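You operate a simulated robot arm through the tools that you are given. There is no shell and no other tool. Be economical: measure what you need, move in short steps, check, and stop when the job is done.

You are at the controls of a simulated two-armed robot. One attempt, no reset.

TASK
Take the grey plug and put it on top of the taped carton on the top of the grey ink bench. Then fetch the green label roll from the top of the dispatch table and set it in the white tray. Then open the upper desk drawer, take the folded wipe from the belt by the black unit and leave it in the inside the upper desk drawer and shut the drawer again. Then carry the yellow tray with both arms and set it on the top of the core table. Do these in the order given.
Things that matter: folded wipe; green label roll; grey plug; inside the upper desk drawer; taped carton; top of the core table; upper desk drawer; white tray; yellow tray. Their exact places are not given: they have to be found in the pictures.

It is judged by the outcome, as a careful person would: the job done as asked, and still so three seconds after it is handed in. It fails if anything else is knocked over, pushed out of place, dropped, spilled or broken.

THE ROBOT
Two 7-joint arms with two-finger grippers on one trunk, on a base that drives. Base frame: it is fixed to the floor where the robot stands at the start and does not move with it; the origin is under the middle of the robot, x ahead of it, y to its left, z up; the surface under the hand at the start is at about z = 800. Readings come in mm, rad, newtons and seconds.
The left shoulder is at the start at [88, 175, 1050], the right one opposite. With the tool pointing down near the work surface each hand reaches from about 300 to 900 mm from the robot's upright axis, wherever it stands, measured 20 degrees to its own side. Places, roughly: folded wipe (6x6x2 cm) [-5700, -500, 1200]; green label roll (8x8x5 cm) [-4100, 1200, 800]; grey plug (4x4x4 cm) [700, 0, 800]; inside the upper desk drawer [-2000, -1600, 700]; taped carton [1000, -500, 750]; top of the core table [-4200, 700, 800]; upper desk drawer [-2000, -1600, 700]; white tray (23x19x4 cm) [-7600, 1200, 900]; yellow tray (23x19x4 cm) [-6900, 900, 900]. Payload 2.94 kg a hand.
The tool frame of a hand sits at the grasp point between the pads (the TCP): z along the fingers, y along the line on which they close. The tips reach 30 mm beyond it. The gripper opens to 138 mm. The gripper's body begins 109 mm behind the TCP.
Orientation is told as [roll, pitch, yaw] about the base's x, y, z axes, in that order, counted from this pose: with the fingers straight down and closing along the base's y, the tool's x points along the base's -x, its y along +y and its z along -z.

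THE INTERFACE
- The arms move only by the tool move_arm. It takes "left_series", "right_series" or both (then of equal length, played together; a hand with none holds still); each is a list of rows, each a list of 6 numbers: the shift along the tool's x, y, z in mm, then the turn, a rotation vector about the tool's x, y, z in rad. In form: [[dx, dy, dz, rx, ry, rz], ...]. A call has 1 to 12 rows; each row shifts and turns the commanded pose from where the row before left it, along the tool's axes as they then stand. "left_jaw" and "right_jaw" are, for a hand that has rows, the opening in per cent of the stroke, from 0 (shut) to 100 (fully open), set as the call begins (left out, the last holds). Each row takes 0.2 s and may step no farther than 50 mm and 0.15 rad from the row before; otherwise, or with a gripper value out of range, the whole call is refused. Where a pose cannot be reached the arm comes as near as it can. A force on the tool above 40 N (or 10 N above the force at the start of the call, whichever is more), or a blocked arm, ends the call early, and 0.2 s more pass. Each finger halts on what it meets, pressing with about 40 N; the grip force reading is that of the motor and also rises with nothing between the fingers. The clock runs only during rows and for 0.2 s after the last one: add rows that do not move to give the fingers time. The reply holds the time, the measured pose of the TCP, the force on the tool along the base axes, the opening and the grip force, in the units named above and with some noise, with the torque about the TCP (base axes, N m) and any sound that the robot's microphone picked up.
- Cameras (640 x 400 px; columns grow to the right, rows downward): "scene" is now at [206.5, -7, 1523.7]; the picture's right is [-0.07, -1.00, -0.00], its down [-0.77, 0.06, -0.64] and it looks along [0.63, -0.05, -0.77] (base axes); focal length 262 px, centre (320, 200). "left" rides on the left gripper at [71, -19, -146] in its tool frame; the picture's right is [0.26, 0.97, 0.00], its down [-0.85, 0.23, -0.48] and it looks along [-0.46, 0.13, 0.88] (tool axes); focal length 280 px, centre (320, 200). "right" rides on the right gripper at [71, 19, -146] in its tool frame; the picture's right is [-0.26, 0.97, 0.00], its down [-0.85, -0.23, -0.48] and it looks along [-0.46, -0.12, 0.88] (tool axes); focal length 280 px, centre (320, 200).
- get_image(camera): a new picture of that camera. The clock stands still meanwhile.
- raise_lower(by): slides the trunk up (or, below 0, down) by that many mm; the arms and the scene camera ride with it, the base frame stays. It gives what a move gives, with no picture.
- drive_base(legs): drives the robot by 1 to 6 legs, each [ahead, turn to the left] in mm and rad, along the robot's own axes; the way and the turn of a leg run together, so that a leg with both is an arc; at most 1500 mm and 3.142 rad a leg. The arms and the cameras ride along, it lands a little off, and it stops where it bumps. It gives what a move gives.
- turn_head(pan, tilt): turns the head with the scene camera to pan (to the left, within 2.094 rad either way) and tilt (down, from -0.506 to 1.204), counted from straight ahead of the robot. It gives what a move gives.
- pixel_to_xyz(camera, pixels): for up to 12 pixels [column, row] of the newest picture of that camera ("zoom" is the newest enlarged one), the place [x, y, z] in the base frame of the surface seen there, good to about 2 mm. The clock stands still meanwhile.
- zoom(camera, box): a new picture of the part [left, top, right, bottom] of that camera's present view, enlarged. The clock stands still meanwhile.
- close_job(): hands the job in; it is judged then, once.

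Go step by step. Measure first, check grasps and placings, and put right what went wrong. The budget is 110 turns and 88 pictures, counting those below and the enlarged ones. Unless the task says otherwise, let go and move clear before handing in, and close with one line.

The tools are called after ">>>" as a command line: name --argument value ..., lists and objects as JSON in quotes. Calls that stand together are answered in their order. move_arm: Moves the arms, as the interface text tells. Its arguments: {"type":"object","properties":{"left_series":{"type":"array"},"left_jaw":{"type":"number"},"right_series":{"type":"array"},"right_jaw":{"type":"number"}},"required":[]} The other tools are called the same way: raise_lower (by) slides the trunk up or down; drive_base (legs) drives the base; turn_head (pan, tilt) turns the head that bears the scene camera; get_image (camera) takes a picture; pixel_to_xyz (camera, pixels) gives the place of the surface under pixels of a picture; zoom (camera, box) takes an enlarged picture of a part of a camera's view; close_job () hands the job in.

At the start:

```text
t: 0.0
left_tcp_pos: [623.4, 158.1, 1086.0]
left_ee_rot: [0.001, 0.0, -0.001]
left_ft_force: [1.0, -0.5, -0.2]
left_torque: [-0.02, 0.02, 0.0]
left_gripper_width: 138.1
left_grasp_force: 0.0
right_tcp_pos: [438.1, -262.7, 1121.8]
right_ee_rot: [0.002, -0.001, -0.001]
right_ft_force: [1.1, 0.1, 0.0]
right_torque: [-0.01, -0.03, 0.0]
right_gripper_width: 137.8
right_grasp_force: 0.1
trunk travel left (down, up): [-225.0, 509.0]
robot x, y, heading: [-0.5, 0.7, 0.002]
head pan, tilt: [-0.073, 0.881]
```

scene: 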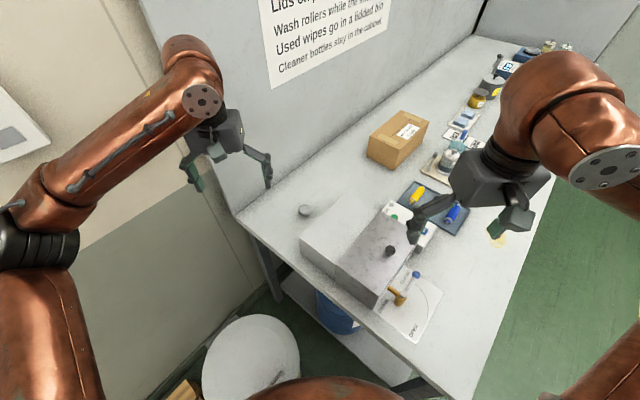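
right: 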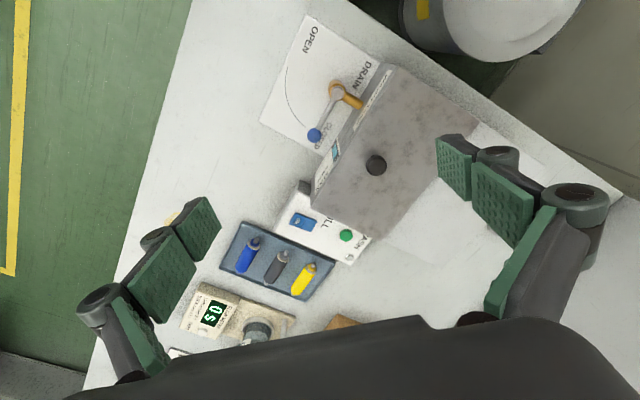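
left: 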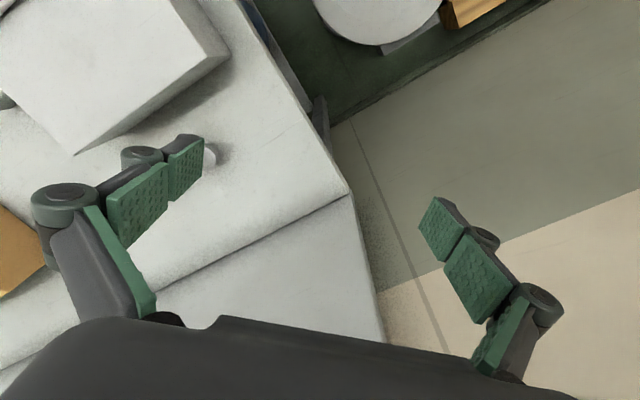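

The scene shows a small grey round thing at about (305,210) on the bench and a brown carton at about (397,140). I measure both before moving.

>>> zoom --camera "scene" --box '[230, 90, 470, 240]'

>>> pixel_to_xyz --camera "scene" --pixels '[[305, 210], [305, 206], [330, 205], [389, 252], [371, 155], [391, 167], [427, 121], [400, 112], [397, 135], [345, 230], [302, 240]]'

```text
2.67 times, centred on (350, 165) of scene
```

zoom: 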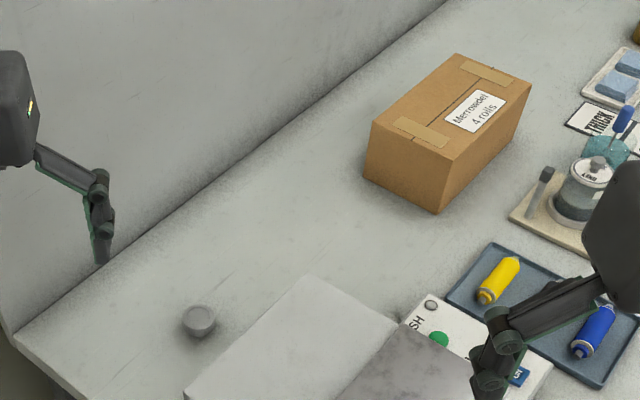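

```text
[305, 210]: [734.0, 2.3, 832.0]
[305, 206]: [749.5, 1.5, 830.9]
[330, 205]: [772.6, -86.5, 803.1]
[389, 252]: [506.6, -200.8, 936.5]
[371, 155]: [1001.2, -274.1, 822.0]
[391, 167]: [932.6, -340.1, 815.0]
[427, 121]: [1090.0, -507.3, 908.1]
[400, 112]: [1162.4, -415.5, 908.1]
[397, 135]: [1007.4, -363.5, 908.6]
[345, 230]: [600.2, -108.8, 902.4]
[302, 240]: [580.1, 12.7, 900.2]
```

The plug top is at about (742,1,832) and the carton top at z≈908, near (1060,-410). The carton is out of reach from here, so I measure the bench edges and nearby floor obstacles.

>>> pixel_to_xyz --camera "scene" --pixels '[[240, 221], [345, 194], [470, 395], [510, 310], [552, 190], [250, 345], [298, 350], [205, 380], [380, 305], [440, 290], [410, 385], [415, 200]]'

>>> turn_head --pan -0.9 --tilt 0.7

>>> get_image --camera "scene"

```text
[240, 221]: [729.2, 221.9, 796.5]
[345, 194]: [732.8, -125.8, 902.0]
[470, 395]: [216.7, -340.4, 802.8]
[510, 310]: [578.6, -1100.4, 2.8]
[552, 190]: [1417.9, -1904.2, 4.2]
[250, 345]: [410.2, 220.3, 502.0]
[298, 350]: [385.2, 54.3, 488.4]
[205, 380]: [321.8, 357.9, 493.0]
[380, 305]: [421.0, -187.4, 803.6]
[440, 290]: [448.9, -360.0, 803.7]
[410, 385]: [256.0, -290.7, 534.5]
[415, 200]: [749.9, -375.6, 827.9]
```

```text
t: 1.1
left_tcp_pos: [621.7, 157.5, 1086.1]
left_ee_rot: [-0.001, 0.001, 0.001]
left_ft_force: [0.5, 0.2, -0.1]
left_torque: [0.01, 0.01, 0.02]
left_gripper_width: 138.1
left_grasp_force: 0.1
right_tcp_pos: [438.1, -262.5, 1121.0]
right_ee_rot: [0.0, 0.0, -0.001]
right_ft_force: [-0.5, 0.1, -0.9]
right_torque: [0.01, 0.0, 0.01]
right_gripper_width: 137.9
right_grasp_force: 0.1
trunk travel left (down, up): [-225.0, 509.0]
robot x, y, heading: [-1.3, 1.1, -0.002]
head pan, tilt: [-0.901, 0.7]
```

```text
83 pictures are left
```

scene: 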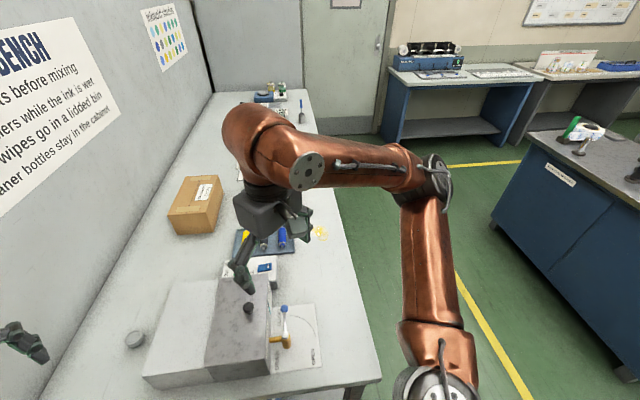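

The bench runs diagonally and the plug stands about 100 mm clear of the white box. I move the left hand above the plug with the jaw partly open.

>>> move_arm --left_series '[[-20, -26, 28, 0, 0, 0], [-20, -26, 28, 0, 0, 0], [-20, -26, 28, 0, 0, 0], [-20, -26, 28, 0, 0, 0], [-20, -26, 28, 0, 0, 0], [-17, -26, 30, 0, 0, 0], [0, 0, 0, 0, 0, 0]]' --left_jaw 60

>>> get_image --camera "left"

```text
t: 2.8
left_tcp_pos: [741.6, 1.8, 918.2]
left_ee_rot: [0.0, 0.0, 0.0]
left_ft_force: [-0.3, 0.0, 0.0]
left_torque: [-0.03, -0.01, -0.02]
left_gripper_width: 82.8
left_grasp_force: 0.0
right_tcp_pos: [438.1, -260.5, 1122.1]
right_ee_rot: [-0.001, 0.001, 0.0]
right_ft_force: [0.1, 0.7, -0.2]
right_torque: [-0.05, -0.03, -0.01]
right_gripper_width: 138.3
right_grasp_force: 0.1
trunk travel left (down, up): [-225.0, 509.0]
robot x, y, heading: [1.2, 0.7, -0.0]
head pan, tilt: [-0.901, 0.7]
```

```text
82 pictures are left
```

left: 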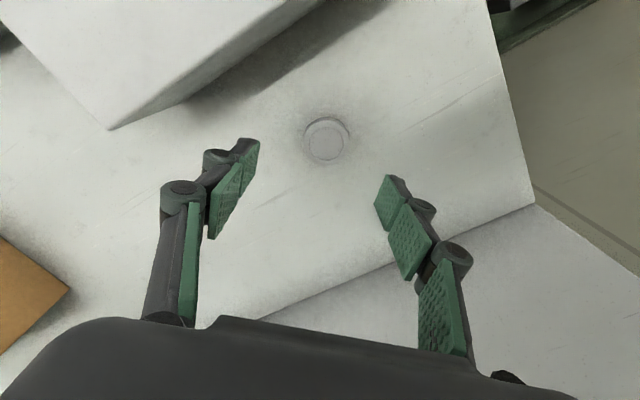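

>>> pixel_to_xyz --camera "left" --pixels '[[325, 141], [308, 139], [342, 143], [325, 125], [325, 157], [345, 125]]'

```text
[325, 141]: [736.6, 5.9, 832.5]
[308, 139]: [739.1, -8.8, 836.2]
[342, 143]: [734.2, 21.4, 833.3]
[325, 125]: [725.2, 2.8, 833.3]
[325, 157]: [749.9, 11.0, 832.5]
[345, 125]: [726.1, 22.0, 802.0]
```

The plug centre is at about (737,6) with its top at 833. The tips reach 30 mm past the TCP, so I descend to TCP z≈836 and close.

>>> move_arm --left_series '[[4.5, 4, 30, 0, 0, 0], [0, 0, 30, 0, 0, 0], [0, 0, 22, 0, 0, 0], [0, 0, 0, 0, 0, 0]]'

>>> move_arm --left_series '[[0, 0, 0, 0, 0, 0], [0, 0, 0, 0, 0, 0], [0, 0, 0, 0, 0, 0], [0, 0, 0, 0, 0, 0], [0, 0, 0, 0, 0, 0]]' --left_jaw 0

```text
t: 3.8
left_tcp_pos: [734.7, 5.3, 836.2]
left_ee_rot: [0.0, 0.001, -0.001]
left_ft_force: [1.1, -0.1, -0.7]
left_torque: [0.02, 0.0, -0.01]
left_gripper_width: 82.9
left_grasp_force: 0.1
right_tcp_pos: [438.3, -262.7, 1122.0]
right_ee_rot: [0.0, 0.0, 0.001]
right_ft_force: [-0.2, -0.6, 0.7]
right_torque: [-0.02, 0.01, 0.0]
right_gripper_width: 138.0
right_grasp_force: 0.0
trunk travel left (down, up): [-225.0, 509.0]
robot x, y, heading: [-0.6, -0.0, -0.0]
head pan, tilt: [-0.901, 0.7]
```

```text
t: 5.0
left_tcp_pos: [734.8, 5.5, 834.5]
left_ee_rot: [0.002, 0.0, -0.002]
left_ft_force: [0.4, 0.3, 0.1]
left_torque: [-0.04, -0.04, -0.02]
left_gripper_width: 36.4
left_grasp_force: 39.8
right_tcp_pos: [438.0, -262.5, 1121.1]
right_ee_rot: [-0.001, -0.001, -0.001]
right_ft_force: [-1.1, 0.4, 0.2]
right_torque: [-0.02, 0.01, 0.05]
right_gripper_width: 138.1
right_grasp_force: 0.1
trunk travel left (down, up): [-225.0, 509.0]
robot x, y, heading: [-0.1, 0.1, -0.0]
head pan, tilt: [-0.901, 0.7]
```

The plug is held at 36.4 mm width and 40 N. I lift and pull the hand in, then look right and behind before driving.

>>> move_arm --left_series '[[0, 0, -45, 0, 0, 0], [0, 0, -45, 0, 0, 0], [0, 0, -45, 0, 0, 0], [0, 0, -45, 0, 0, 0], [0, 0, -45, 0, 0, 0], [0, 0, -45, 0, 0, 0], [40, 25, 0, 0, 0, 0], [40, 25, 0, 0, 0, 0], [40, 25, 0, 0, 0, 0], [40, 25, 0, 0, 0, 0], [40, 25, 0, 0, 0, 0], [0, 0, 0, 0, 0, 0]]'

>>> turn_head --pan -2.0 --tilt 0.6

>>> get_image --camera "scene"

```text
t: 7.5
left_tcp_pos: [533.3, 129.3, 1103.3]
left_ee_rot: [0.002, 0.001, 0.001]
left_ft_force: [0.4, -0.3, -0.1]
left_torque: [0.06, 0.0, 0.0]
left_gripper_width: 36.5
left_grasp_force: 40.1
right_tcp_pos: [438.5, -263.3, 1121.4]
right_ee_rot: [0.002, 0.001, -0.002]
right_ft_force: [-0.2, 0.2, -0.1]
right_torque: [0.06, -0.02, -0.01]
right_gripper_width: 137.9
right_grasp_force: 0.0
trunk travel left (down, up): [-225.0, 509.0]
robot x, y, heading: [0.6, 0.2, -0.0]
head pan, tilt: [-0.901, 0.7]
```

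```text
t: 8.9
left_tcp_pos: [533.4, 130.4, 1103.9]
left_ee_rot: [-0.001, 0.0, 0.0]
left_ft_force: [0.2, -0.2, -0.9]
left_torque: [0.02, -0.04, 0.0]
left_gripper_width: 36.2
left_grasp_force: 40.0
right_tcp_pos: [438.8, -262.4, 1121.4]
right_ee_rot: [-0.001, 0.0, -0.001]
right_ft_force: [-0.1, -0.6, 0.2]
right_torque: [0.0, 0.01, 0.05]
right_gripper_width: 138.2
right_grasp_force: 0.1
trunk travel left (down, up): [-225.0, 509.0]
robot x, y, heading: [-1.6, -1.1, -0.002]
head pan, tilt: [-2.0, 0.6]
```

```text
81 pictures are left
```

scene: 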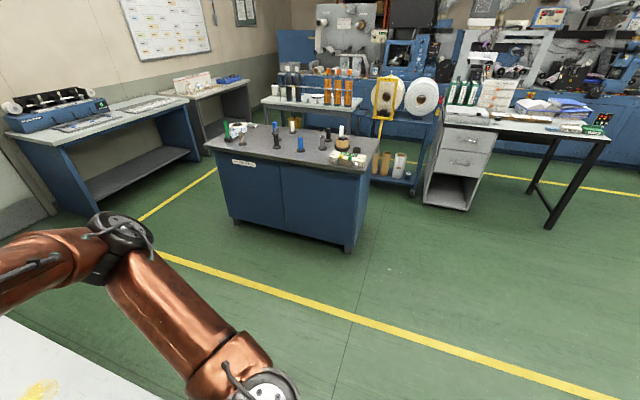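

The floor to the right is clear out to the yellow line. I check the cabinet's distance, then drive round to the long side of the ink bench.

>>> pixel_to_xyz --camera "scene" --pixels '[[345, 250], [235, 222], [160, 255], [380, 325], [465, 207], [430, 203], [545, 228], [470, 165], [445, 118], [555, 130]]'

>>> drive_base --legs '[[0, -2.33], [520, 0], [0, 1.57], [1050, 0], [0, 1.57]]'

>>> turn_head --pan 0 --tilt 0.8

>>> get_image --camera "scene"

```text
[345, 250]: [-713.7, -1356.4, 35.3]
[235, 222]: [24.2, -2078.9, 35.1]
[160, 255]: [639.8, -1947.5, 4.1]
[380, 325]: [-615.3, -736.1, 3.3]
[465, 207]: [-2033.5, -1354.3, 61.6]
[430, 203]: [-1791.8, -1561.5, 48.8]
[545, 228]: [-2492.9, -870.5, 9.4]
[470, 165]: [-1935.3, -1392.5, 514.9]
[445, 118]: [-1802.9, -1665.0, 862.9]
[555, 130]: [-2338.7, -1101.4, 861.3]
```

```text
t: 30.2
left_tcp_pos: [705.2, -624.4, 1103.9]
left_ee_rot: [0.001, 0.001, 0.828]
left_ft_force: [0.0, -0.2, -0.6]
left_torque: [0.01, 0.01, -0.01]
left_gripper_width: 36.3
left_grasp_force: 39.7
right_tcp_pos: [929.2, -960.5, 1120.8]
right_ee_rot: [0.0, -0.001, 0.829]
right_ft_force: [1.3, 0.1, -0.3]
right_torque: [0.0, -0.02, -0.03]
right_gripper_width: 138.1
right_grasp_force: 0.1
trunk travel left (down, up): [-225.0, 509.0]
robot x, y, heading: [442.0, -1110.1, 0.829]
head pan, tilt: [-2.0, 0.6]
```

```text
t: 32.2
left_tcp_pos: [704.9, -624.6, 1104.7]
left_ee_rot: [0.0, -0.001, 0.829]
left_ft_force: [0.6, 0.1, 0.3]
left_torque: [-0.01, 0.01, 0.05]
left_gripper_width: 36.4
left_grasp_force: 39.7
right_tcp_pos: [928.9, -961.2, 1121.2]
right_ee_rot: [0.0, 0.0, 0.829]
right_ft_force: [0.3, -0.2, 0.0]
right_torque: [0.04, -0.02, -0.03]
right_gripper_width: 138.2
right_grasp_force: 0.2
trunk travel left (down, up): [-225.0, 509.0]
robot x, y, heading: [439.3, -1105.8, 0.829]
head pan, tilt: [0.0, 0.799]
```

```text
80 pictures are left
```

scene: 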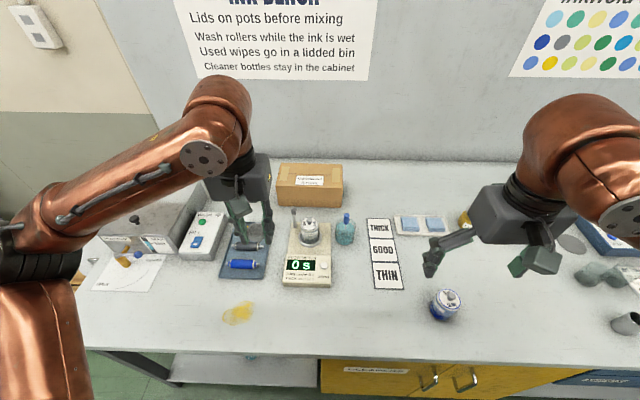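

The carton is at (310,185), ahead and slightly left. I measure its top and the items I must pass over.

>>> pixel_to_xyz --camera "scene" --pixels '[[281, 167], [341, 167], [277, 181], [342, 183], [310, 175], [310, 223], [346, 218], [200, 352], [440, 355], [440, 365], [310, 260]]'

>>> zoom --camera "scene" --box '[230, 140, 390, 240]'

```text
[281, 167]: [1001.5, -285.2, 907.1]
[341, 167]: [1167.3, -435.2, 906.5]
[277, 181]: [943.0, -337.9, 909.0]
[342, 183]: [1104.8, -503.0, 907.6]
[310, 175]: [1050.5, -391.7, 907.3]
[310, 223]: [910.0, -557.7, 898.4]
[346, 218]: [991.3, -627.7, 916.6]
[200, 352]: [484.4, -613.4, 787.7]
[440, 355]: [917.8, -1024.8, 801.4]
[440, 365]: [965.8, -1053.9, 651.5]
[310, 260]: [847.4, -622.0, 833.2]
```

```text
4.00 times, centred on (310, 190) of scene
```

zoom: 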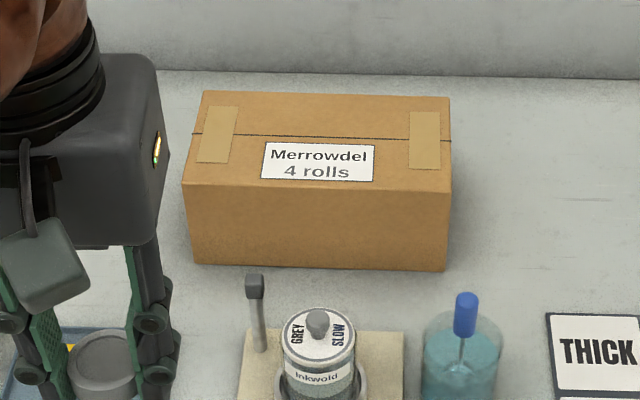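

The carton's top centre is at about (1054,-390,908), 943 mm ahead of the robot; the bench edge is 383 mm ahead. I drive 90 mm closer.

>>> drive_base --legs '[[90, 0]]'

```text
t: 33.3
left_tcp_pos: [765.5, -556.4, 1104.1]
left_ee_rot: [0.004, 0.001, 0.831]
left_ft_force: [0.6, 0.7, 0.0]
left_torque: [-0.04, -0.03, 0.0]
left_gripper_width: 36.4
left_grasp_force: 40.2
right_tcp_pos: [992.5, -892.8, 1120.8]
right_ee_rot: [-0.002, 0.0, 0.829]
right_ft_force: [0.6, 0.2, 0.5]
right_torque: [0.0, 0.01, -0.02]
right_gripper_width: 137.9
right_grasp_force: 0.1
trunk travel left (down, up): [-225.0, 509.0]
robot x, y, heading: [501.9, -1037.1, 0.833]
head pan, tilt: [0.0, 0.799]
```

I move the left hand over the carton at height and then come down to about z=985 before the final approach.

>>> move_arm --left_series '[[-43, -14, 0, 0, 0, 0], [-43, -14, 0, 0, 0, 0], [-43, -14, 0, 0, 0, 0], [-43, -14, 0, 0, 0, 0], [-43, -14, 0, 0, 0, 0], [-43, -14, 0, 0, 0, 0], [-41, -14, 0, 0, 0, 0], [0, 0, 40, 0, 0, 0], [0, 0, 40, 0, 0, 0], [0, 0, 40, 0, 0, 0], [0, 0, 0, 0, 0, 0]]'

>>> get_image --camera "scene"

```text
t: 35.7
left_tcp_pos: [983.6, -436.0, 991.9]
left_ee_rot: [0.006, -0.023, 0.832]
left_ft_force: [0.5, 0.3, -0.7]
left_torque: [-0.01, 0.13, 0.0]
left_gripper_width: 36.3
left_grasp_force: 39.7
left hand out of reach, approached as far as the arm can: row 7
right_tcp_pos: [975.4, -914.2, 1126.9]
right_ee_rot: [0.001, -0.022, 0.83]
right_ft_force: [0.8, -0.4, -0.7]
right_torque: [0.02, 0.11, 0.05]
right_gripper_width: 137.9
right_grasp_force: 0.0
trunk travel left (down, up): [-225.0, 509.0]
robot x, y, heading: [498.9, -1038.6, 0.829]
head pan, tilt: [0.0, 0.799]
```

```text
78 pictures are left
```

scene: 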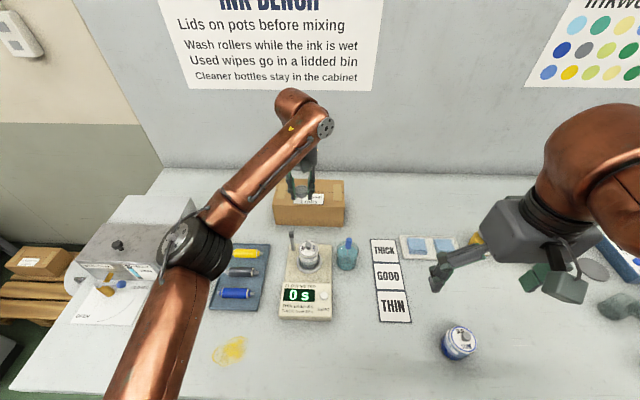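

Both hands read a −0.022 pitch and the right hand moved back about 25 mm, so the robot is leaning back. The left elbow at (185,250) may be pressing on the bench or the grey unit, so I measure it.

>>> zoom --camera "scene" --box '[60, 170, 300, 320]'

>>> pixel_to_xyz --camera "scene" --pixels '[[185, 250], [215, 245], [205, 275], [165, 275], [170, 310], [140, 360], [150, 230], [240, 200], [300, 185]]'

```text
2.67 times, centred on (180, 245) of scene
```

zoom: 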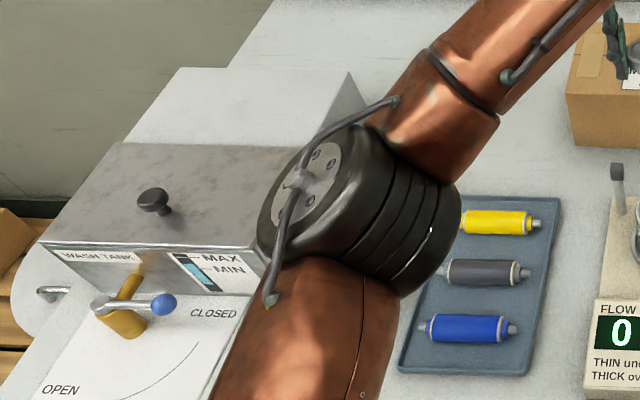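

```text
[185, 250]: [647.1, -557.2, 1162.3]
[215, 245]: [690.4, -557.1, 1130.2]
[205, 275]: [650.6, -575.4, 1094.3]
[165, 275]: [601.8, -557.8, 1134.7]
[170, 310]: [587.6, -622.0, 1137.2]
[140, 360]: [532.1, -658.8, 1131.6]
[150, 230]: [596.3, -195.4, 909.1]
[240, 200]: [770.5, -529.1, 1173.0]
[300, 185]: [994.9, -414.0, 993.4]
```

The elbow is high (z≈1160) and touching nothing, so the arm is simply overextended. I back off a little and check whether the lean disappears.

>>> move_arm --left_series '[[30, 0, 0, 0, 0, 0], [20, 0, 0, 0, 0, 0], [0, 0, 0, 0, 0, 0], [0, 0, 0, 0, 0, 0]]'

>>> raise_lower --by 120

```text
t: 36.7
left_tcp_pos: [947.6, -471.5, 993.0]
left_ee_rot: [0.004, -0.026, 0.831]
left_ft_force: [-0.2, 0.8, 0.0]
left_torque: [-0.02, -0.01, 0.0]
left_gripper_width: 36.2
left_grasp_force: 39.9
right_tcp_pos: [972.7, -914.2, 1127.0]
right_ee_rot: [-0.002, -0.026, 0.829]
right_ft_force: [0.6, 0.7, -0.5]
right_torque: [-0.03, -0.01, 0.03]
right_gripper_width: 137.8
right_grasp_force: 0.0
trunk travel left (down, up): [-225.0, 509.0]
robot x, y, heading: [498.9, -1039.6, 0.828]
head pan, tilt: [0.0, 0.799]
```

```text
t: 38.2
left_tcp_pos: [948.8, -470.1, 1112.4]
left_ee_rot: [0.003, -0.026, 0.834]
left_ft_force: [0.1, -0.1, -0.5]
left_torque: [-0.02, 0.02, 0.0]
left_gripper_width: 36.2
left_grasp_force: 40.2
right_tcp_pos: [972.7, -913.0, 1246.9]
right_ee_rot: [-0.005, -0.028, 0.831]
right_ft_force: [0.1, -0.2, -0.5]
right_torque: [-0.04, 0.02, -0.02]
right_gripper_width: 137.8
right_grasp_force: 0.0
trunk travel left (down, up): [-345.0, 389.0]
robot x, y, heading: [504.5, -1039.6, 0.827]
head pan, tilt: [0.0, 0.799]
```

The lean of about 0.026 rad stays but is steady, and no force shows. With the trunk raised I continue forward over the carton.

>>> move_arm --left_series '[[-37, -7, 0, 0, 0, 0], [-37, -7, 0, 0, 0, 0], [-37, -7, 0, 0, 0, 0], [0, 0, 40, 0, 0, 0], [0, 0, 40, 0, 0, 0], [0, 0, 40, 0, 0, 0], [0, 0, 0, 0, 0, 0]]'

>>> get_image --camera "left"

```text
t: 39.8
left_tcp_pos: [992.3, -438.9, 1050.2]
left_ee_rot: [0.005, -0.031, 0.825]
left_ft_force: [1.0, -1.1, -0.3]
left_torque: [0.01, 0.1, 0.02]
left_gripper_width: 36.3
left_grasp_force: 40.0
left hand out of reach, approached as far as the arm can: row 2, 3, 5, 6
right_tcp_pos: [975.3, -917.2, 1246.8]
right_ee_rot: [0.0, -0.027, 0.827]
right_ft_force: [0.5, -0.7, -0.6]
right_torque: [0.08, 0.05, -0.02]
right_gripper_width: 137.8
right_grasp_force: 0.1
trunk travel left (down, up): [-345.0, 389.0]
robot x, y, heading: [503.0, -1041.2, 0.826]
head pan, tilt: [0.0, 0.799]
```

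```text
76 pictures are left
```

left: 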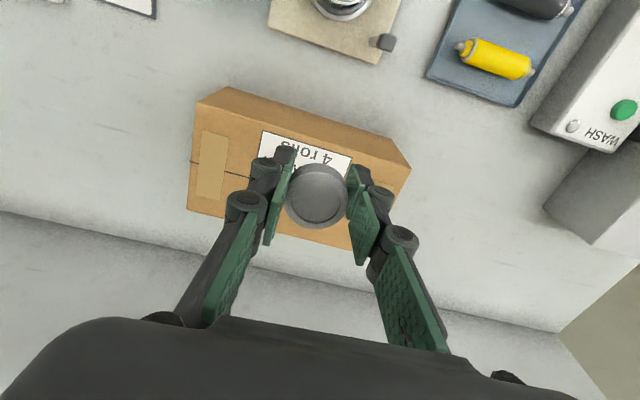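

The camera shows the plug still short of the carton, and the arm is at its reach limit about 50 mm left of straight ahead. Reach is better 20° to the side, so I turn the base right by 0.38 rad.

>>> move_arm --left_series '[[30, 0, 0, 0, 0, 0], [0, 0, 0, 0, 0, 0]]'

>>> drive_base --legs '[[0, -0.38]]'

```text
t: 40.4
left_tcp_pos: [988.9, -436.6, 1050.3]
left_ee_rot: [0.003, -0.032, 0.83]
left_ft_force: [-0.4, -0.1, 0.1]
left_torque: [-0.03, 0.01, 0.02]
left_gripper_width: 36.3
left_grasp_force: 40.2
left hand out of reach, approached as far as the arm can: row 1
right_tcp_pos: [972.3, -914.0, 1247.6]
right_ee_rot: [-0.003, -0.025, 0.83]
right_ft_force: [-0.6, -0.2, 0.1]
right_torque: [-0.02, -0.01, -0.01]
right_gripper_width: 137.7
right_grasp_force: 0.0
trunk travel left (down, up): [-345.0, 389.0]
robot x, y, heading: [502.7, -1040.5, 0.831]
head pan, tilt: [0.0, 0.799]
```

```text
t: 42.1
left_tcp_pos: [1177.6, -657.9, 1050.4]
left_ee_rot: [0.006, -0.032, 0.451]
left_ft_force: [0.1, 0.2, 1.2]
left_torque: [-0.01, 0.0, -0.03]
left_gripper_width: 36.1
left_grasp_force: 40.7
right_tcp_pos: [984.9, -1097.3, 1249.0]
right_ee_rot: [-0.003, -0.025, 0.45]
right_ft_force: [0.1, -0.4, -0.2]
right_torque: [-0.01, -0.01, 0.01]
right_gripper_width: 138.0
right_grasp_force: 0.1
trunk travel left (down, up): [-345.0, 389.0]
robot x, y, heading: [500.1, -1038.2, 0.449]
head pan, tilt: [0.0, 0.799]
stopped in leg 1: the robot was blocked; the commanded pose is now the measured one
```

The turn completed, though contact was reported at its end. The carton is now 763 mm ahead and 339 mm left in the robot's frame, so I swing the hand left over it.

>>> move_arm --left_series '[[20, 30, 0, 0, 0, 0], [12, 45, 0, 0, 0, 0], [0, 45, 0, 0, 0, 0], [-5, 45, 0, 0, 0, 0], [-5, 45, 0, 0, 0, 0], [-5, 45, 0, 0, 0, 0], [-5, 36, 0, 0, 0, 0], [0, 0, 35, 0, 0, 0], [0, 0, 30, 0, 0, 0], [0, 0, 0, 0, 0, 0]]'

>>> get_image --camera "left"

```text
t: 44.3
left_tcp_pos: [1122.8, -495.9, 989.4]
left_ee_rot: [0.008, -0.034, 0.451]
left_ft_force: [0.2, -0.9, -0.7]
left_torque: [0.01, -0.01, -0.01]
left_gripper_width: 36.3
left_grasp_force: 40.0
left hand out of reach, approached as far as the arm can: row 1, 2, 3
right_tcp_pos: [984.5, -1097.2, 1248.6]
right_ee_rot: [-0.001, -0.028, 0.45]
right_ft_force: [-0.1, 0.1, 0.0]
right_torque: [0.01, 0.0, -0.01]
right_gripper_width: 138.2
right_grasp_force: 0.0
trunk travel left (down, up): [-345.0, 389.0]
robot x, y, heading: [502.8, -1037.4, 0.449]
head pan, tilt: [0.0, 0.799]
```

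```text
75 pictures are left
```

left: 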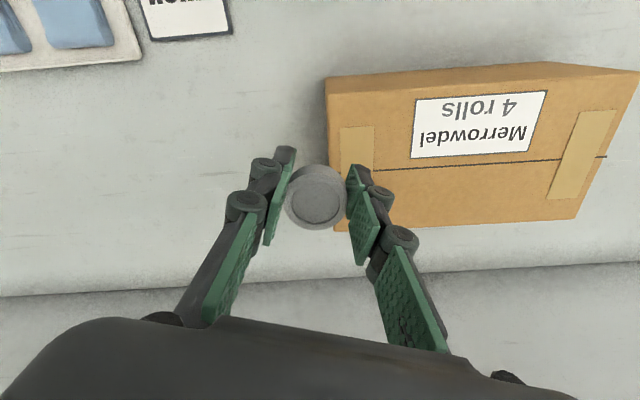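

The hand is now at (1123,-496), just beside the carton end. I shift it 120 mm left and 28 mm back onto the carton's middle.

>>> move_arm --left_series '[[9, 40, 0, 0, 0, 0], [9, 40, 0, 0, 0, 0], [9, 40, 0, 0, 0, 0], [0, 0, 30, 0, 0, 0], [0, 0, 0, 0, 0, 0]]'

>>> get_image --camera "left"

```text
t: 45.5
left_tcp_pos: [1048.2, -396.1, 957.3]
left_ee_rot: [0.005, -0.035, 0.45]
left_ft_force: [0.1, -1.1, 0.3]
left_torque: [-0.01, -0.01, -0.04]
left_gripper_width: 36.1
left_grasp_force: 40.5
right_tcp_pos: [984.1, -1098.0, 1248.3]
right_ee_rot: [-0.003, -0.029, 0.451]
right_ft_force: [0.1, -0.2, 0.4]
right_torque: [-0.02, -0.01, -0.01]
right_gripper_width: 138.1
right_grasp_force: 0.2
trunk travel left (down, up): [-345.0, 389.0]
robot x, y, heading: [504.7, -1040.1, 0.45]
head pan, tilt: [0.0, 0.799]
```

```text
74 pictures are left
```

left: 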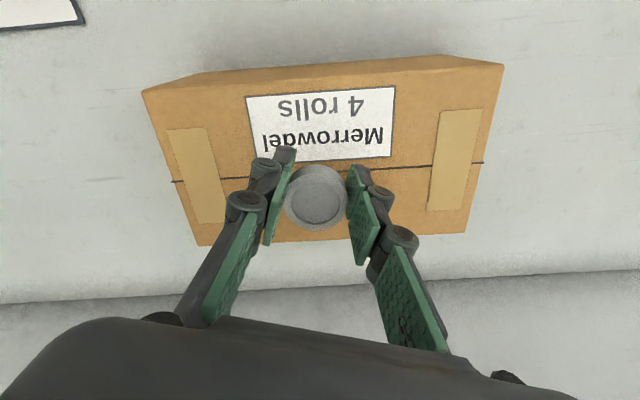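

The plug is over the middle of the carton. I level the tool by 0.035 rad, then lower to just contact.

>>> move_arm --left_series '[[0, 0, 0, 0, 0.035, 0], [0, 0, 8, 0, 0, 0], [0, 0, 4, 0, 0, 0], [0, 0, 2, 0, 0, 0], [0, 0, 0, 0, 0, 0]]'

```text
t: 46.7
left_tcp_pos: [1046.2, -398.1, 944.9]
left_ee_rot: [0.01, 0.002, 0.45]
left_ft_force: [-0.9, -0.5, 0.0]
left_torque: [0.03, 0.02, 0.03]
left_gripper_width: 36.4
left_grasp_force: 39.6
right_tcp_pos: [985.4, -1097.0, 1248.1]
right_ee_rot: [-0.005, -0.025, 0.449]
right_ft_force: [0.9, 0.1, 0.1]
right_torque: [0.01, -0.01, 0.0]
right_gripper_width: 137.9
right_grasp_force: 0.0
trunk travel left (down, up): [-345.0, 389.0]
robot x, y, heading: [501.7, -1038.0, 0.446]
head pan, tilt: [0.0, 0.799]
```

No contact force yet at z=944.9; I go down another 2 mm.

>>> move_arm --left_series '[[0, 0, 1.5, 0, 0, 0], [0, 0, 1, 0, 0, 0], [0, 0, 0, 0, 0, 0]]'

```text
t: 47.5
left_tcp_pos: [1046.7, -396.9, 942.1]
left_ee_rot: [0.007, 0.002, 0.449]
left_ft_force: [0.3, 0.3, -0.6]
left_torque: [-0.04, -0.01, 0.0]
left_gripper_width: 36.1
left_grasp_force: 39.8
right_tcp_pos: [984.3, -1096.7, 1247.2]
right_ee_rot: [-0.005, -0.027, 0.45]
right_ft_force: [0.1, 0.6, 0.3]
right_torque: [0.02, 0.03, 0.01]
right_gripper_width: 138.0
right_grasp_force: 0.0
trunk travel left (down, up): [-345.0, 389.0]
robot x, y, heading: [499.0, -1040.9, 0.453]
head pan, tilt: [0.0, 0.799]
```

Contact should be within about 1 mm. I settle one more millimetre, then open gently and check.

>>> move_arm --left_series '[[0, 0, 1, 0, 0, 0], [0, 0, 0, 0, 0, 0]]'

>>> move_arm --left_series '[[0, 0, 0, 0, 0, 0], [0, 0, 0, 0, 0, 0], [0, 0, 0, 0, 0, 0], [0, 0, 0, 0, 0, 0], [0, 0, -30, 0, 0, 0], [0, 0, -40, 0, 0, 0], [0, 0, -40, 0, 0, 0], [0, 0, -40, 0, 0, 0], [0, 0, 0, 0, 0, 0]]' --left_jaw 55

>>> get_image --camera "left"

```text
t: 48.1
left_tcp_pos: [1048.2, -397.0, 941.6]
left_ee_rot: [0.007, 0.001, 0.451]
left_ft_force: [-0.1, -0.1, -0.2]
left_torque: [-0.01, -0.01, -0.01]
left_gripper_width: 36.1
left_grasp_force: 39.6
right_tcp_pos: [984.9, -1096.2, 1248.8]
right_ee_rot: [-0.002, -0.027, 0.451]
right_ft_force: [0.3, 0.4, -0.7]
right_torque: [0.0, -0.05, -0.01]
right_gripper_width: 138.1
right_grasp_force: 0.1
trunk travel left (down, up): [-345.0, 389.0]
robot x, y, heading: [502.1, -1038.2, 0.453]
head pan, tilt: [0.0, 0.799]
```

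```text
t: 50.1
left_tcp_pos: [1050.2, -396.4, 1093.3]
left_ee_rot: [0.006, 0.004, 0.45]
left_ft_force: [0.1, 0.2, 0.0]
left_torque: [-0.02, 0.04, -0.01]
left_gripper_width: 76.0
left_grasp_force: 0.1
right_tcp_pos: [985.8, -1097.2, 1248.6]
right_ee_rot: [-0.004, -0.026, 0.452]
right_ft_force: [0.8, -0.1, -0.3]
right_torque: [0.02, 0.03, 0.01]
right_gripper_width: 138.2
right_grasp_force: 0.0
trunk travel left (down, up): [-345.0, 389.0]
robot x, y, heading: [502.1, -1042.9, 0.444]
head pan, tilt: [0.0, 0.799]
```

```text
73 pictures are left
```

left: 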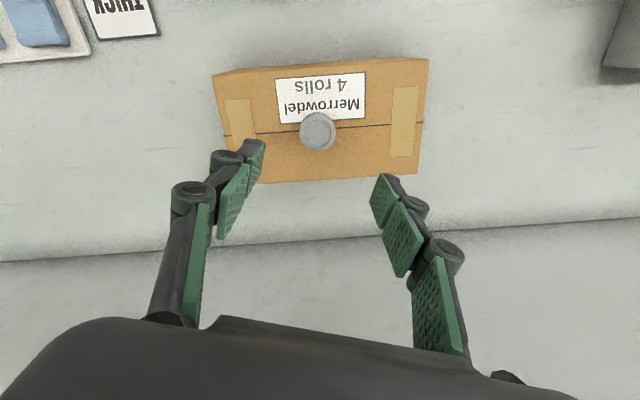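

The plug now stands on the carton. I tuck the left hand in, back off and turn toward the dispatch table, then look.

>>> move_arm --left_series '[[45, -15, 0, 0, 0, 0], [45, -15, 0, 0, 0, 0], [45, -15, 0, 0, 0, 0], [45, -15, 0, 0, 0, 0], [45, -15, 0, 0, 0, 0], [45, -15, 0, 0, 0, 0], [45, 0, 0, 0, 0, 0], [0, 0, 0, 0, 0, 0]]'

>>> drive_base --legs '[[-480, 0], [0, 2.16]]'

>>> turn_head --pan 0 --tilt 0.35

>>> get_image --camera "scene"

```text
t: 51.9
left_tcp_pos: [1048.5, -396.7, 1093.8]
left_ee_rot: [0.01, 0.001, 0.45]
left_ft_force: [-0.3, 0.5, -0.7]
left_torque: [0.02, -0.03, 0.02]
left_gripper_width: 75.9
left_grasp_force: 0.2
left hand out of reach, approached as far as the arm can: row 1, 2, 3, 4, 5, 6, 7
right_tcp_pos: [985.2, -1097.5, 1247.5]
right_ee_rot: [-0.004, -0.026, 0.45]
right_ft_force: [-0.6, -0.1, -0.4]
right_torque: [-0.01, -0.01, -0.01]
right_gripper_width: 137.9
right_grasp_force: 0.2
trunk travel left (down, up): [-345.0, 389.0]
robot x, y, heading: [504.6, -1043.4, 0.448]
head pan, tilt: [0.0, 0.799]
```

```text
t: 55.4
left_tcp_pos: [592.7, -581.0, 1095.0]
left_ee_rot: [0.004, -0.003, 0.489]
left_ft_force: [0.0, 0.6, -0.9]
left_torque: [-0.03, -0.05, -0.03]
left_gripper_width: 76.0
left_grasp_force: 0.0
right_tcp_pos: [558.1, -1279.8, 1248.9]
right_ee_rot: [-0.004, -0.026, 0.494]
right_ft_force: [-0.6, 1.2, -0.2]
right_torque: [-0.05, -0.02, -0.05]
right_gripper_width: 138.1
right_grasp_force: 0.1
trunk travel left (down, up): [-345.0, 389.0]
robot x, y, heading: [72.6, -1246.1, 0.496]
head pan, tilt: [0.0, 0.799]
stopped in leg 2: the robot was blocked; the commanded pose is now the measured one
```

```text
t: 56.3
left_tcp_pos: [593.2, -581.9, 1095.8]
left_ee_rot: [0.005, -0.002, 0.488]
left_ft_force: [-0.4, -0.2, 0.9]
left_torque: [0.02, 0.02, -0.02]
left_gripper_width: 75.9
left_grasp_force: 0.1
right_tcp_pos: [559.6, -1280.6, 1247.0]
right_ee_rot: [-0.004, -0.026, 0.499]
right_ft_force: [0.8, -1.1, 0.0]
right_torque: [-0.01, 0.04, 0.03]
right_gripper_width: 138.0
right_grasp_force: 0.0
trunk travel left (down, up): [-345.0, 389.0]
robot x, y, heading: [75.1, -1249.0, 0.496]
head pan, tilt: [0.0, 0.351]
```

```text
72 pictures are left
```

scene: 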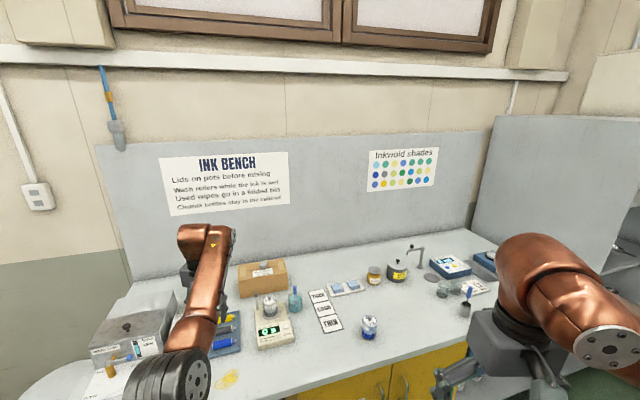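

The left arm is stuck at full stretch: rows pulling straight back made no progress, and that likely blocked the turn. Lower poses worked before, so I drop the hand a bit and then retract in small steps.

>>> move_arm --left_series '[[0, 0, 30, 0, 0, 0], [0, 0, 30, 0, 0, 0], [15, 0, 0, 0, 0, 0], [25, 0, 0, 0, 0, 0], [30, 0, 0, 0, 0, 0], [40, 0, 0, 0, 0, 0], [40, 0, 0, 0, 0, 0], [0, 0, 0, 0, 0, 0]]'

```text
t: 58.1
left_tcp_pos: [461.1, -653.1, 1035.2]
left_ee_rot: [0.005, -0.001, 0.491]
left_ft_force: [0.6, 0.2, 0.0]
left_torque: [-0.01, 0.02, -0.04]
left_gripper_width: 75.6
left_grasp_force: 0.0
right_tcp_pos: [560.7, -1280.9, 1246.8]
right_ee_rot: [-0.004, -0.025, 0.496]
right_ft_force: [1.1, 0.2, -0.1]
right_torque: [0.0, -0.02, -0.02]
right_gripper_width: 138.1
right_grasp_force: 0.0
trunk travel left (down, up): [-345.0, 389.0]
robot x, y, heading: [72.3, -1246.0, 0.496]
head pan, tilt: [0.0, 0.351]
```

That freed it. I retract further and lift to travel height, then try the turn again.

>>> move_arm --left_series '[[40, -20, 0, 0, 0, 0], [40, -20, 0, 0, 0, 0], [40, -20, 0, 0, 0, 0], [40, -20, 0, 0, 0, 0], [20, 0, -40, 0, 0, 0], [0, 0, -40, 0, 0, 0], [0, 0, -40, 0, 0, 0], [0, 0, 0, 0, 0, 0]]'

>>> drive_base --legs '[[0, 2.1]]'

>>> get_image --camera "scene"

```text
t: 59.9
left_tcp_pos: [384.5, -744.3, 1151.6]
left_ee_rot: [0.005, -0.001, 0.487]
left_ft_force: [0.0, 0.0, -0.4]
left_torque: [-0.06, 0.02, 0.01]
left_gripper_width: 75.9
left_grasp_force: 0.0
left hand out of reach, approached as far as the arm can: row 3, 4
right_tcp_pos: [561.0, -1280.2, 1246.9]
right_ee_rot: [-0.004, -0.025, 0.499]
right_ft_force: [-0.2, 0.4, -0.7]
right_torque: [-0.03, 0.04, -0.02]
right_gripper_width: 138.2
right_grasp_force: 0.0
trunk travel left (down, up): [-345.0, 389.0]
robot x, y, heading: [75.7, -1248.0, 0.493]
head pan, tilt: [0.0, 0.351]
```

```text
t: 65.2
left_tcp_pos: [-513.2, -1188.0, 1152.0]
left_ee_rot: [0.006, -0.002, 2.512]
left_ft_force: [-0.3, 0.2, -0.2]
left_torque: [0.01, 0.02, -0.01]
left_gripper_width: 76.1
left_grasp_force: 0.2
right_tcp_pos: [-108.3, -795.1, 1248.8]
right_ee_rot: [-0.004, -0.026, 2.521]
right_ft_force: [-0.1, 0.7, -0.6]
right_torque: [0.03, 0.0, 0.01]
right_gripper_width: 138.2
right_grasp_force: 0.0
trunk travel left (down, up): [-345.0, 389.0]
robot x, y, heading: [72.8, -1242.3, 2.517]
head pan, tilt: [0.0, 0.351]
```

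```text
71 pictures are left
```

scene: 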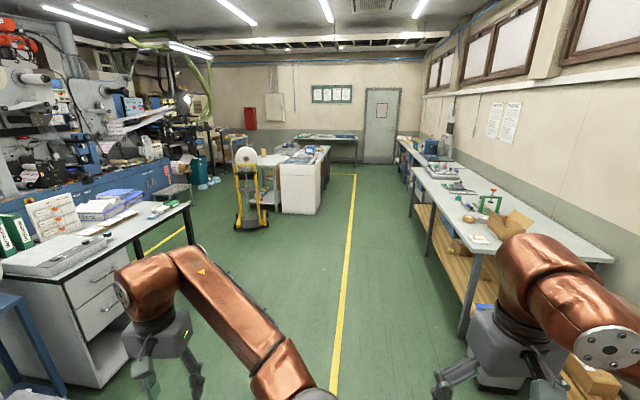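

The turn worked and the view shows the whole room: benches along the right wall, desk at left and white units in the middle. I measure and zoom to place things on the map.

>>> pixel_to_xyz --camera "scene" --pixels '[[465, 330], [413, 180], [612, 260], [470, 215], [320, 212], [283, 165], [250, 225], [470, 240], [130, 240], [90, 370], [345, 250], [400, 140]]'

>>> zoom --camera "scene" --box '[380, 110, 620, 260]'

>>> zoom --camera "scene" --box '[180, 90, 400, 240]'

```text
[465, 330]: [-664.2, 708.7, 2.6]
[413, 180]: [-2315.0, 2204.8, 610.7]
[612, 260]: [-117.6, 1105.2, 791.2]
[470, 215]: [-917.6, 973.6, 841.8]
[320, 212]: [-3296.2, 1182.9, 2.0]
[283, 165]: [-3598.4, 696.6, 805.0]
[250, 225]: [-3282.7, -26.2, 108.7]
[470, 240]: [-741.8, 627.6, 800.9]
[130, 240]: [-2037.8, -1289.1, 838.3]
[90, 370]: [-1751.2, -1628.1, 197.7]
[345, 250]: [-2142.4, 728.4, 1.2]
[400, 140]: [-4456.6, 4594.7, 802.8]
```

```text
2.67 times, centred on (500, 185) of scene
```

zoom: 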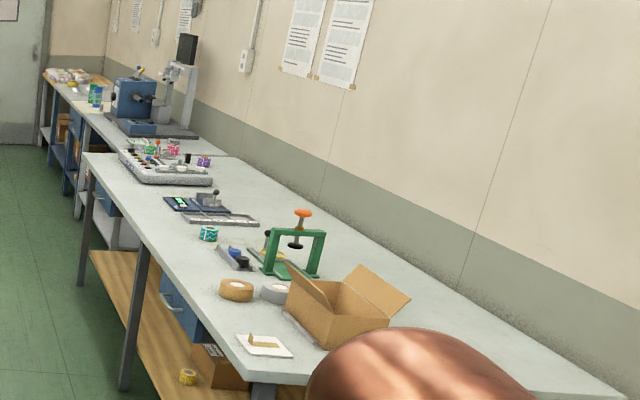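

```text
2.67 times, centred on (290, 165) of scene
```

zoom: 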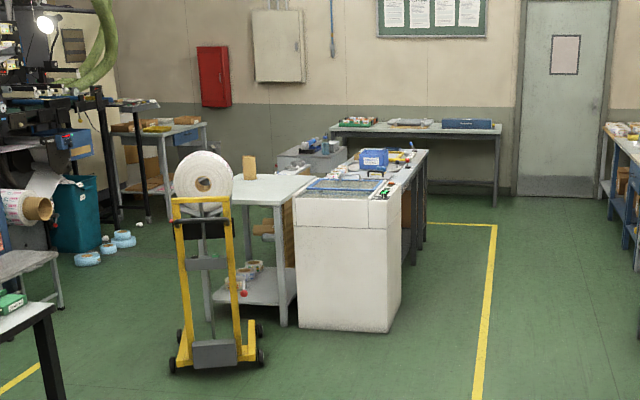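

I place things in room axes: the aisle between the white units and the right-hand benches is over 1.3 m wide. I drive along it, stop just before the dispatch unit and look left.

>>> drive_base --legs '[[0, -0.12], [1500, 0], [1500, 0], [600, 0]]'

>>> turn_head --pan 0.7 --tilt 0.5

>>> get_image --camera "scene"

```text
t: 83.4
left_tcp_pos: [-3219.0, 1287.2, 1151.4]
left_ee_rot: [0.006, -0.003, 2.425]
left_ft_force: [-0.5, -0.1, 0.6]
left_torque: [0.0, -0.01, -0.02]
left_gripper_width: 75.6
left_grasp_force: 0.0
right_tcp_pos: [-2783.0, 1644.5, 1247.8]
right_ee_rot: [-0.003, -0.026, 2.435]
right_ft_force: [-0.2, -0.1, 0.3]
right_torque: [-0.05, -0.03, 0.02]
right_gripper_width: 138.0
right_grasp_force: 0.0
trunk travel left (down, up): [-345.0, 389.0]
robot x, y, heading: [-2639.3, 1178.2, 2.431]
head pan, tilt: [0.0, 0.351]
```

```text
t: 84.4
left_tcp_pos: [-3218.6, 1286.2, 1152.8]
left_ee_rot: [0.006, -0.001, 2.427]
left_ft_force: [0.0, 0.5, -0.1]
left_torque: [0.03, 0.01, -0.02]
left_gripper_width: 76.0
left_grasp_force: 0.2
right_tcp_pos: [-2781.4, 1644.3, 1247.8]
right_ee_rot: [-0.004, -0.028, 2.435]
right_ft_force: [-0.4, -0.1, -0.4]
right_torque: [-0.01, 0.0, 0.01]
right_gripper_width: 137.9
right_grasp_force: 0.1
trunk travel left (down, up): [-345.0, 389.0]
robot x, y, heading: [-2639.8, 1180.1, 2.433]
head pan, tilt: [0.7, 0.499]
```

```text
68 pictures are left
```

scene: 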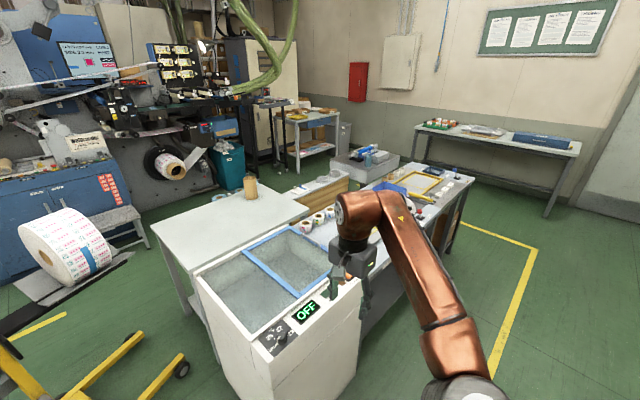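

The dispatch table lies beyond the white washer unit, with rolls on it near (320,215). I zoom there and measure.

>>> zoom --camera "scene" --box '[280, 150, 480, 275]'

>>> pixel_to_xyz --camera "scene" --pixels '[[318, 222], [305, 225], [330, 212], [362, 278], [473, 180], [425, 212], [355, 320], [250, 185], [160, 220], [205, 265], [305, 210]]'

```text
3.20 times, centred on (380, 212) of scene
```

zoom: 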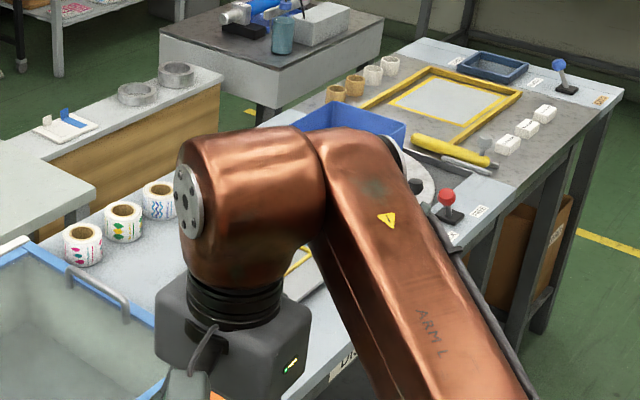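

```text
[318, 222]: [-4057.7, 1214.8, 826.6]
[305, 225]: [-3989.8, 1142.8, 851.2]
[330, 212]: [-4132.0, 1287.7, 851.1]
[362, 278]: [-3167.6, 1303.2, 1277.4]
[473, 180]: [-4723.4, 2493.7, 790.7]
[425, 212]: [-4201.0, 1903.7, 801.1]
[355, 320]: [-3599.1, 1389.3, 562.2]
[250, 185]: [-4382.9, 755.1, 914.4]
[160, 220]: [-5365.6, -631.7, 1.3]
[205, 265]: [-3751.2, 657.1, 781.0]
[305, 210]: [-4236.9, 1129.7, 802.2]
```

The green roll is the middle one of three, at about (-4060,1215) with its top at z≈851. I drive to about 850 mm from it, angled so it sits 20° to the left.

>>> drive_base --legs '[[0, 0.137], [793, 0], [0, 0.704]]'

>>> turn_head --pan 0.2 --tilt 0.8

>>> get_image --camera "scene"

>>> get_image --camera "left"

```text
t: 91.2
left_tcp_pos: [-3778.7, 1253.8, 1152.7]
left_ee_rot: [0.006, 0.0, -3.03]
left_ft_force: [0.7, 0.3, -0.4]
left_torque: [0.03, 0.03, 0.02]
left_gripper_width: 75.9
left_grasp_force: 0.1
right_tcp_pos: [-3745.9, 1818.1, 1247.6]
right_ee_rot: [-0.004, -0.025, -3.02]
right_ft_force: [0.2, 0.1, 0.6]
right_torque: [0.02, 0.0, 0.01]
right_gripper_width: 137.8
right_grasp_force: 0.0
trunk travel left (down, up): [-345.0, 389.0]
robot x, y, heading: [-3304.0, 1604.8, -3.023]
head pan, tilt: [0.7, 0.499]
```

```text
t: 92.1
left_tcp_pos: [-3778.5, 1254.5, 1152.0]
left_ee_rot: [0.006, -0.003, -3.026]
left_ft_force: [0.2, 0.0, 0.6]
left_torque: [0.02, -0.01, 0.01]
left_gripper_width: 76.0
left_grasp_force: 0.1
right_tcp_pos: [-3745.9, 1817.8, 1248.4]
right_ee_rot: [-0.004, -0.025, -3.02]
right_ft_force: [0.5, 0.6, -0.7]
right_torque: [0.04, 0.01, -0.02]
right_gripper_width: 138.3
right_grasp_force: 0.0
trunk travel left (down, up): [-345.0, 389.0]
robot x, y, heading: [-3309.8, 1610.6, -3.022]
head pan, tilt: [0.201, 0.799]
```

```text
66 pictures are left
```

scene: 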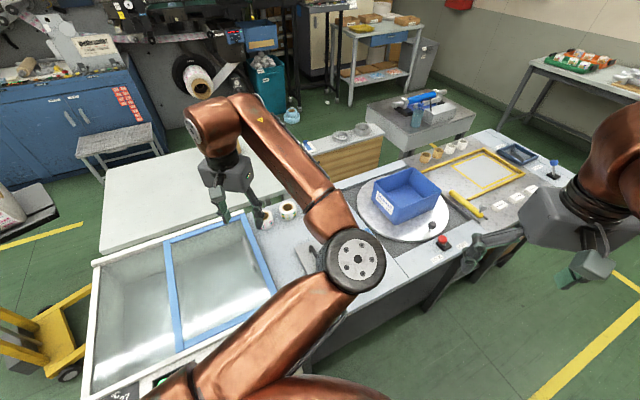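

```text
65 pictures are left
```

left: 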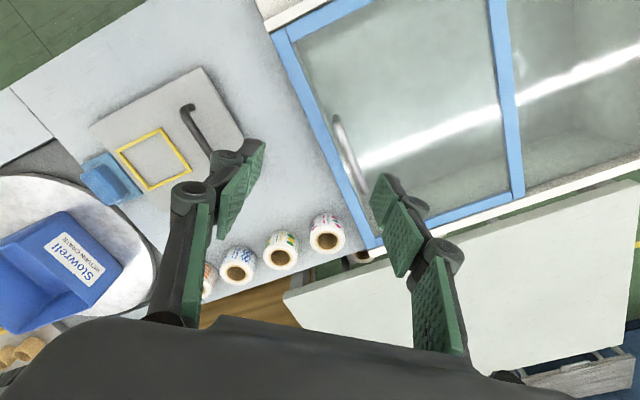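

The left camera shows the rolls in a row, with the green one at (281,250) beside the red one at (326,235). I measure them and the core table beyond.

>>> pixel_to_xyz --camera "left" --pixels '[[270, 245], [292, 250], [281, 240], [278, 232], [326, 225], [327, 218], [240, 264], [281, 270], [345, 150], [310, 270], [335, 120], [380, 240]]'

>>> zoom --camera "left" --box '[180, 190, 400, 330]'

```text
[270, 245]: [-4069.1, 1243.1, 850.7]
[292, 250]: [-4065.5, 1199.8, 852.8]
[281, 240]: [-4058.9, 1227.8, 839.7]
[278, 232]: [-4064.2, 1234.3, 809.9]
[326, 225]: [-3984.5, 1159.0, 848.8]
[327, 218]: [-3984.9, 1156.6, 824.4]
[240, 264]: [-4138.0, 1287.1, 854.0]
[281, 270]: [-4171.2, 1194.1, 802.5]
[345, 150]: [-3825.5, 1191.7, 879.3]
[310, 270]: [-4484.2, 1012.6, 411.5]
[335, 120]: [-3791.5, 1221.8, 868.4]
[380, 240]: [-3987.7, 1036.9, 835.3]
```

```text
2.86 times, centred on (290, 260) of left
```

zoom: 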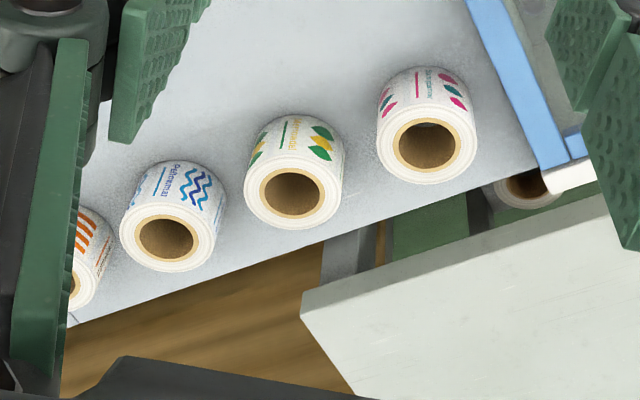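

I measure the rim of the green roll in the enlarged picture to get its exact centre and size.

>>> pixel_to_xyz --camera "zoom" --pixels '[[251, 190], [334, 190], [292, 161], [292, 222], [220, 240], [388, 150], [292, 192], [475, 150], [260, 240], [520, 290], [600, 245]]'

```text
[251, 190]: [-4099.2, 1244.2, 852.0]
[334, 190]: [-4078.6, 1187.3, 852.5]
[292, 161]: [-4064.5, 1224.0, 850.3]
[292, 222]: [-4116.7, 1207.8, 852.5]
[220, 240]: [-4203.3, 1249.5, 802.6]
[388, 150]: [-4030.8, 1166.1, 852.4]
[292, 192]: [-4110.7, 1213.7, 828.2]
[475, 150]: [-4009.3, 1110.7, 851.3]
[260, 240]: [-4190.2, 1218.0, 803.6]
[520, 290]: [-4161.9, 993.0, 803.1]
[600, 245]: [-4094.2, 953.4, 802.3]
```

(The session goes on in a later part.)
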